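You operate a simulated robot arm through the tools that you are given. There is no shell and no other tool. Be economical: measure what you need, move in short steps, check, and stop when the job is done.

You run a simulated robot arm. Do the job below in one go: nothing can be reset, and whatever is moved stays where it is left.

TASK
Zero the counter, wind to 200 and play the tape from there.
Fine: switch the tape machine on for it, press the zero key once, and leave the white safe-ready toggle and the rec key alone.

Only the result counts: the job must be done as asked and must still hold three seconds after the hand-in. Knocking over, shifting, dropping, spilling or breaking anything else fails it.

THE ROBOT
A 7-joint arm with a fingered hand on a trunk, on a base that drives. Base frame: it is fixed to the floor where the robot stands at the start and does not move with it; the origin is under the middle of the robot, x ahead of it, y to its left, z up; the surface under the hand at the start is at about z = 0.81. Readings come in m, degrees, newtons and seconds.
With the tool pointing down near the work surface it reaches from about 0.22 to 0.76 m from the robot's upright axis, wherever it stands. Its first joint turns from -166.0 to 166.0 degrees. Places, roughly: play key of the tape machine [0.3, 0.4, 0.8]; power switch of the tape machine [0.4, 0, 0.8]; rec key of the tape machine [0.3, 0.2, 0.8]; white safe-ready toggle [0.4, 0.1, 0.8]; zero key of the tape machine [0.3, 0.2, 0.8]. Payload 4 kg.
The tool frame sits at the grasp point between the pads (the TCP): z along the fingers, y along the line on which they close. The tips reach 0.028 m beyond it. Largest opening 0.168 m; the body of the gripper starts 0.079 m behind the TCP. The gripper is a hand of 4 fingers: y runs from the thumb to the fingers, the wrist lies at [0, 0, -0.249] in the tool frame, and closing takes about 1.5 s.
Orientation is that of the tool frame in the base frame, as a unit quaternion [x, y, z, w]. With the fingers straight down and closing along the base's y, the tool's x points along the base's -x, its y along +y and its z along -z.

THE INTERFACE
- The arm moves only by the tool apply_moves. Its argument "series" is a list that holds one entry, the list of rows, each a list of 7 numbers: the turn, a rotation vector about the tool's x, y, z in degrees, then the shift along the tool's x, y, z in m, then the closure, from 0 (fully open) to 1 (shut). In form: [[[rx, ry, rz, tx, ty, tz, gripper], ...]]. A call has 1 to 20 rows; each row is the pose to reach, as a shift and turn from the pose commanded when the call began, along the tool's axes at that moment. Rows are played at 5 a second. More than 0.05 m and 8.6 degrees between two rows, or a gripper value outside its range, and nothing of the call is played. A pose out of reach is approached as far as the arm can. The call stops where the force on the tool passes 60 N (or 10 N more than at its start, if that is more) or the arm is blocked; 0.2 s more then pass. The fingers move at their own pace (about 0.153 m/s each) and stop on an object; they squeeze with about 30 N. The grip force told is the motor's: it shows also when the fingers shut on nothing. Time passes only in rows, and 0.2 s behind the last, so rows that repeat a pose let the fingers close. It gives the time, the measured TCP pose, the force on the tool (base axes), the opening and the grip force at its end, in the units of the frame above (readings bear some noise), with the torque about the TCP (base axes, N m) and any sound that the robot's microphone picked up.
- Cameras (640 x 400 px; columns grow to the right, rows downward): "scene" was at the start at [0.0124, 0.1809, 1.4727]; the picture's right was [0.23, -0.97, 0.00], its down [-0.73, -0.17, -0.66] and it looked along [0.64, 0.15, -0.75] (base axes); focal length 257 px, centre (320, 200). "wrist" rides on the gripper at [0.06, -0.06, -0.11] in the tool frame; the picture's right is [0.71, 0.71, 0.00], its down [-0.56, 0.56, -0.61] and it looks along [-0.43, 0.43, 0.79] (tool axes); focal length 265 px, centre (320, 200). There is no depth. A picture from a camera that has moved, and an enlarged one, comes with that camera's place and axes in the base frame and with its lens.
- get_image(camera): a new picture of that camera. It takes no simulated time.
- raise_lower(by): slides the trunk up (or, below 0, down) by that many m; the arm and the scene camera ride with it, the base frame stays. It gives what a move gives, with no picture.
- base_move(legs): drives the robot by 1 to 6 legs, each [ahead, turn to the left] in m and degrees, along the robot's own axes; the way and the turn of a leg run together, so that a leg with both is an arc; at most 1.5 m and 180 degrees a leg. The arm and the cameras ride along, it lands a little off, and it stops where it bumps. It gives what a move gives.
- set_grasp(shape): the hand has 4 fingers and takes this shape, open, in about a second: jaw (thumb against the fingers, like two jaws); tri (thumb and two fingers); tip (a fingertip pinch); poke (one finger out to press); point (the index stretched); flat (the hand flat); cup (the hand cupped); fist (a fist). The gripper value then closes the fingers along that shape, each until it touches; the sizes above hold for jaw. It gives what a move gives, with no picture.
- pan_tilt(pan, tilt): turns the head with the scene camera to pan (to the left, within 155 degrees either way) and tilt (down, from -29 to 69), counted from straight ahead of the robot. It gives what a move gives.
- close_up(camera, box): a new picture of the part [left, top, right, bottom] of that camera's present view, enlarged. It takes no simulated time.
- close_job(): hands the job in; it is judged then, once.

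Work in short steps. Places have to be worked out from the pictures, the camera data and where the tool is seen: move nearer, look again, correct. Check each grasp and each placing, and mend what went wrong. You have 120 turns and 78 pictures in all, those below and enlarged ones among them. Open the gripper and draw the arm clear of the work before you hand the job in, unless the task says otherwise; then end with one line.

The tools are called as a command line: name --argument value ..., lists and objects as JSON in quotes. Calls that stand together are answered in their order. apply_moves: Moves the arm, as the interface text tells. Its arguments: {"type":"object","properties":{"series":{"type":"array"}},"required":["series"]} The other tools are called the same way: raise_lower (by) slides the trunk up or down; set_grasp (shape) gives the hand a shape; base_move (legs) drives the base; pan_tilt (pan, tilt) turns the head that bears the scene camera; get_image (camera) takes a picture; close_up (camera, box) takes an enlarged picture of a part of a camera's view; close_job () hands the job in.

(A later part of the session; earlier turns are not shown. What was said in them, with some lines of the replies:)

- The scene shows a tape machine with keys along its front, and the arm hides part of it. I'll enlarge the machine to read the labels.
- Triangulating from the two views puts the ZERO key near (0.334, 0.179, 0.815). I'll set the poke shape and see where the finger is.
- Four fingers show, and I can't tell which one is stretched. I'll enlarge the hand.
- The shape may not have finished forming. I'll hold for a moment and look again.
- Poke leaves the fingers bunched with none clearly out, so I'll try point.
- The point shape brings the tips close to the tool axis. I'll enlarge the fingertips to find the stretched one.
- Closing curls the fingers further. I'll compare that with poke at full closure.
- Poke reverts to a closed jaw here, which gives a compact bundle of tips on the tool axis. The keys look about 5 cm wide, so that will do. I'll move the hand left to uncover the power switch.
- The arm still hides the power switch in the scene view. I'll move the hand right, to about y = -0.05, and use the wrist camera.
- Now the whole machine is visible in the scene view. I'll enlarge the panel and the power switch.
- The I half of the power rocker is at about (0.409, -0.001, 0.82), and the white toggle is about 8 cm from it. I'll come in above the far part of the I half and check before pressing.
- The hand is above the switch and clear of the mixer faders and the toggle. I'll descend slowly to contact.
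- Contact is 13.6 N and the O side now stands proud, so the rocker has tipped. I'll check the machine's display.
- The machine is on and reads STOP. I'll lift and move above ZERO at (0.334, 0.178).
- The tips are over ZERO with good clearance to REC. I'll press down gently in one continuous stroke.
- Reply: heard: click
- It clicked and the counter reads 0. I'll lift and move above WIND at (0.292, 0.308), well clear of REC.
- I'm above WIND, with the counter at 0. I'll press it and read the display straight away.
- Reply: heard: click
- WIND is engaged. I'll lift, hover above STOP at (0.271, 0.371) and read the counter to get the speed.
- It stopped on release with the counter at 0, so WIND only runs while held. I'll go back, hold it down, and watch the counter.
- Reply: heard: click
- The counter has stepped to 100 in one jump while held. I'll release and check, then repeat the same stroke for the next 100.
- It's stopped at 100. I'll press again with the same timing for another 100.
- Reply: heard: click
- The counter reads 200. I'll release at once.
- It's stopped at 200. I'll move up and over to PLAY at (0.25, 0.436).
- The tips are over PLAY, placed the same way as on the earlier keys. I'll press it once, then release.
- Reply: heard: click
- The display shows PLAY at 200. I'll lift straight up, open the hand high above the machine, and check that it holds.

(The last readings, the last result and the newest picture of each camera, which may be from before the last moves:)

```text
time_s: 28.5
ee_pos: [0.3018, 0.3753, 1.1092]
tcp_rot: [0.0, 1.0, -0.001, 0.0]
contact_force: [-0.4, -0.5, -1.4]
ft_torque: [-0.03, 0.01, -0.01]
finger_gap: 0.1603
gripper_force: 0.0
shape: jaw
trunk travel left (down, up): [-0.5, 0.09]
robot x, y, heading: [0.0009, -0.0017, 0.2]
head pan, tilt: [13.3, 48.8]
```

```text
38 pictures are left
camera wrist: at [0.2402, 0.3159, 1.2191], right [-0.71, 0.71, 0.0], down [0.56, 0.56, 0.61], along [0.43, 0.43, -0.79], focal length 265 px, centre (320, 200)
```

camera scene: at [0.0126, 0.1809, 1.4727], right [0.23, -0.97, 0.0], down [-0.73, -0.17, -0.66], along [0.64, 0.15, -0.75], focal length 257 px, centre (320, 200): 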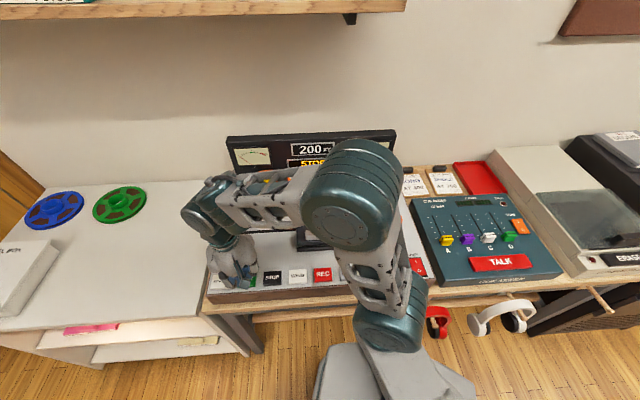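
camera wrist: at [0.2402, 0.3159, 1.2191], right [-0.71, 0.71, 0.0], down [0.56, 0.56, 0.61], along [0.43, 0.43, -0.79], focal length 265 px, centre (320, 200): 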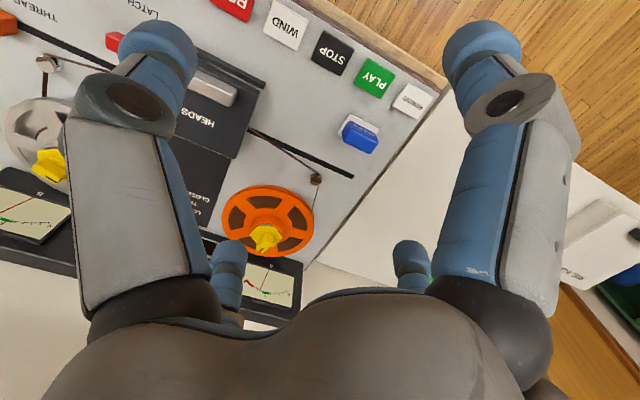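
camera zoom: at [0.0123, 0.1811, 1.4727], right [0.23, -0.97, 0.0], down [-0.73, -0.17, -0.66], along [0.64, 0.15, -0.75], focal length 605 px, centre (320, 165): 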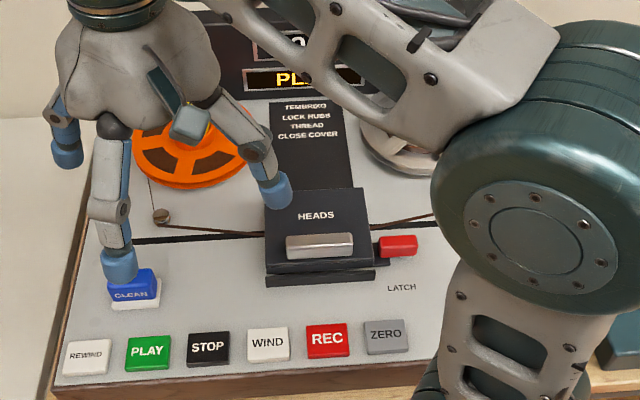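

Play continues after release. I'll draw the arm off to the right to see the whole machine.

apply_moves --series '[[[0, 0, 0, -0.015, -0.045, 0, 0], [0, 0, 0, -0.03, -0.09, 0, 0], [0, 0, 0, -0.045, -0.135, 0, 0], [0, 0, 0, -0.06, -0.18, 0, 0], [0, 0, 0, -0.075, -0.225, 0, 0], [0, 0, 0, -0.09, -0.27, 0, 0], [0, 0, 0, -0.1, -0.315, 0, 0], [0, 0, 0, -0.1, -0.36, 0, 0], [0, 0, 0, -0.1, -0.4, 0, 0], [0, 0, 0, -0.1, -0.43, 0, 0], [0, 0, 0, -0.1, -0.43, 0, 0]]]'

close_up --camera "scene" --box '[200, 130, 440, 300]'

```text
time_s: 30.9
ee_pos: [0.4008, -0.0537, 1.1079]
tcp_rot: [0.001, 1.0, 0.0, 0.0]
contact_force: [0.4, -0.6, 0.5]
ft_torque: [0.05, 0.01, 0.0]
finger_gap: 0.1601
gripper_force: 0.0
shape: jaw
trunk travel left (down, up): [-0.5, 0.09]
robot x, y, heading: [-0.0027, 0.0017, 0.1]
head pan, tilt: [13.3, 48.8]
```

```text
2.35 times, centred on (320, 215) of scene
camera zoom: at [0.0123, 0.1805, 1.4728], right [0.23, -0.97, 0.0], down [-0.73, -0.17, -0.66], along [0.64, 0.15, -0.75], focal length 605 px, centre (320, 165)
```

zoom: 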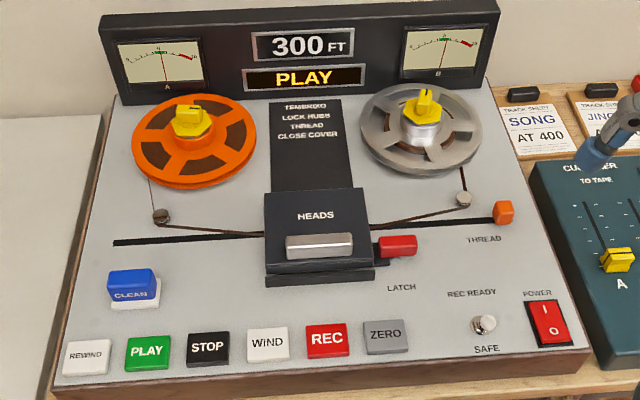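

The machine is playing and the counter has run on from 200 to 300 as the tape moves. The toggle and REC are untouched, and the arm is open and clear, so I'm handing in.

close_job

```text
The job is handed in.
```

The tape machine is on. I pressed the zero key once, wound the tape to 200 on the counter and started playback there. It was still playing at hand-in, with the counter showing 300, and I didn't touch the white toggle or the rec key. The counter only showed steps of 100, so I couldn't check the start point any more finely than the displayed 200.
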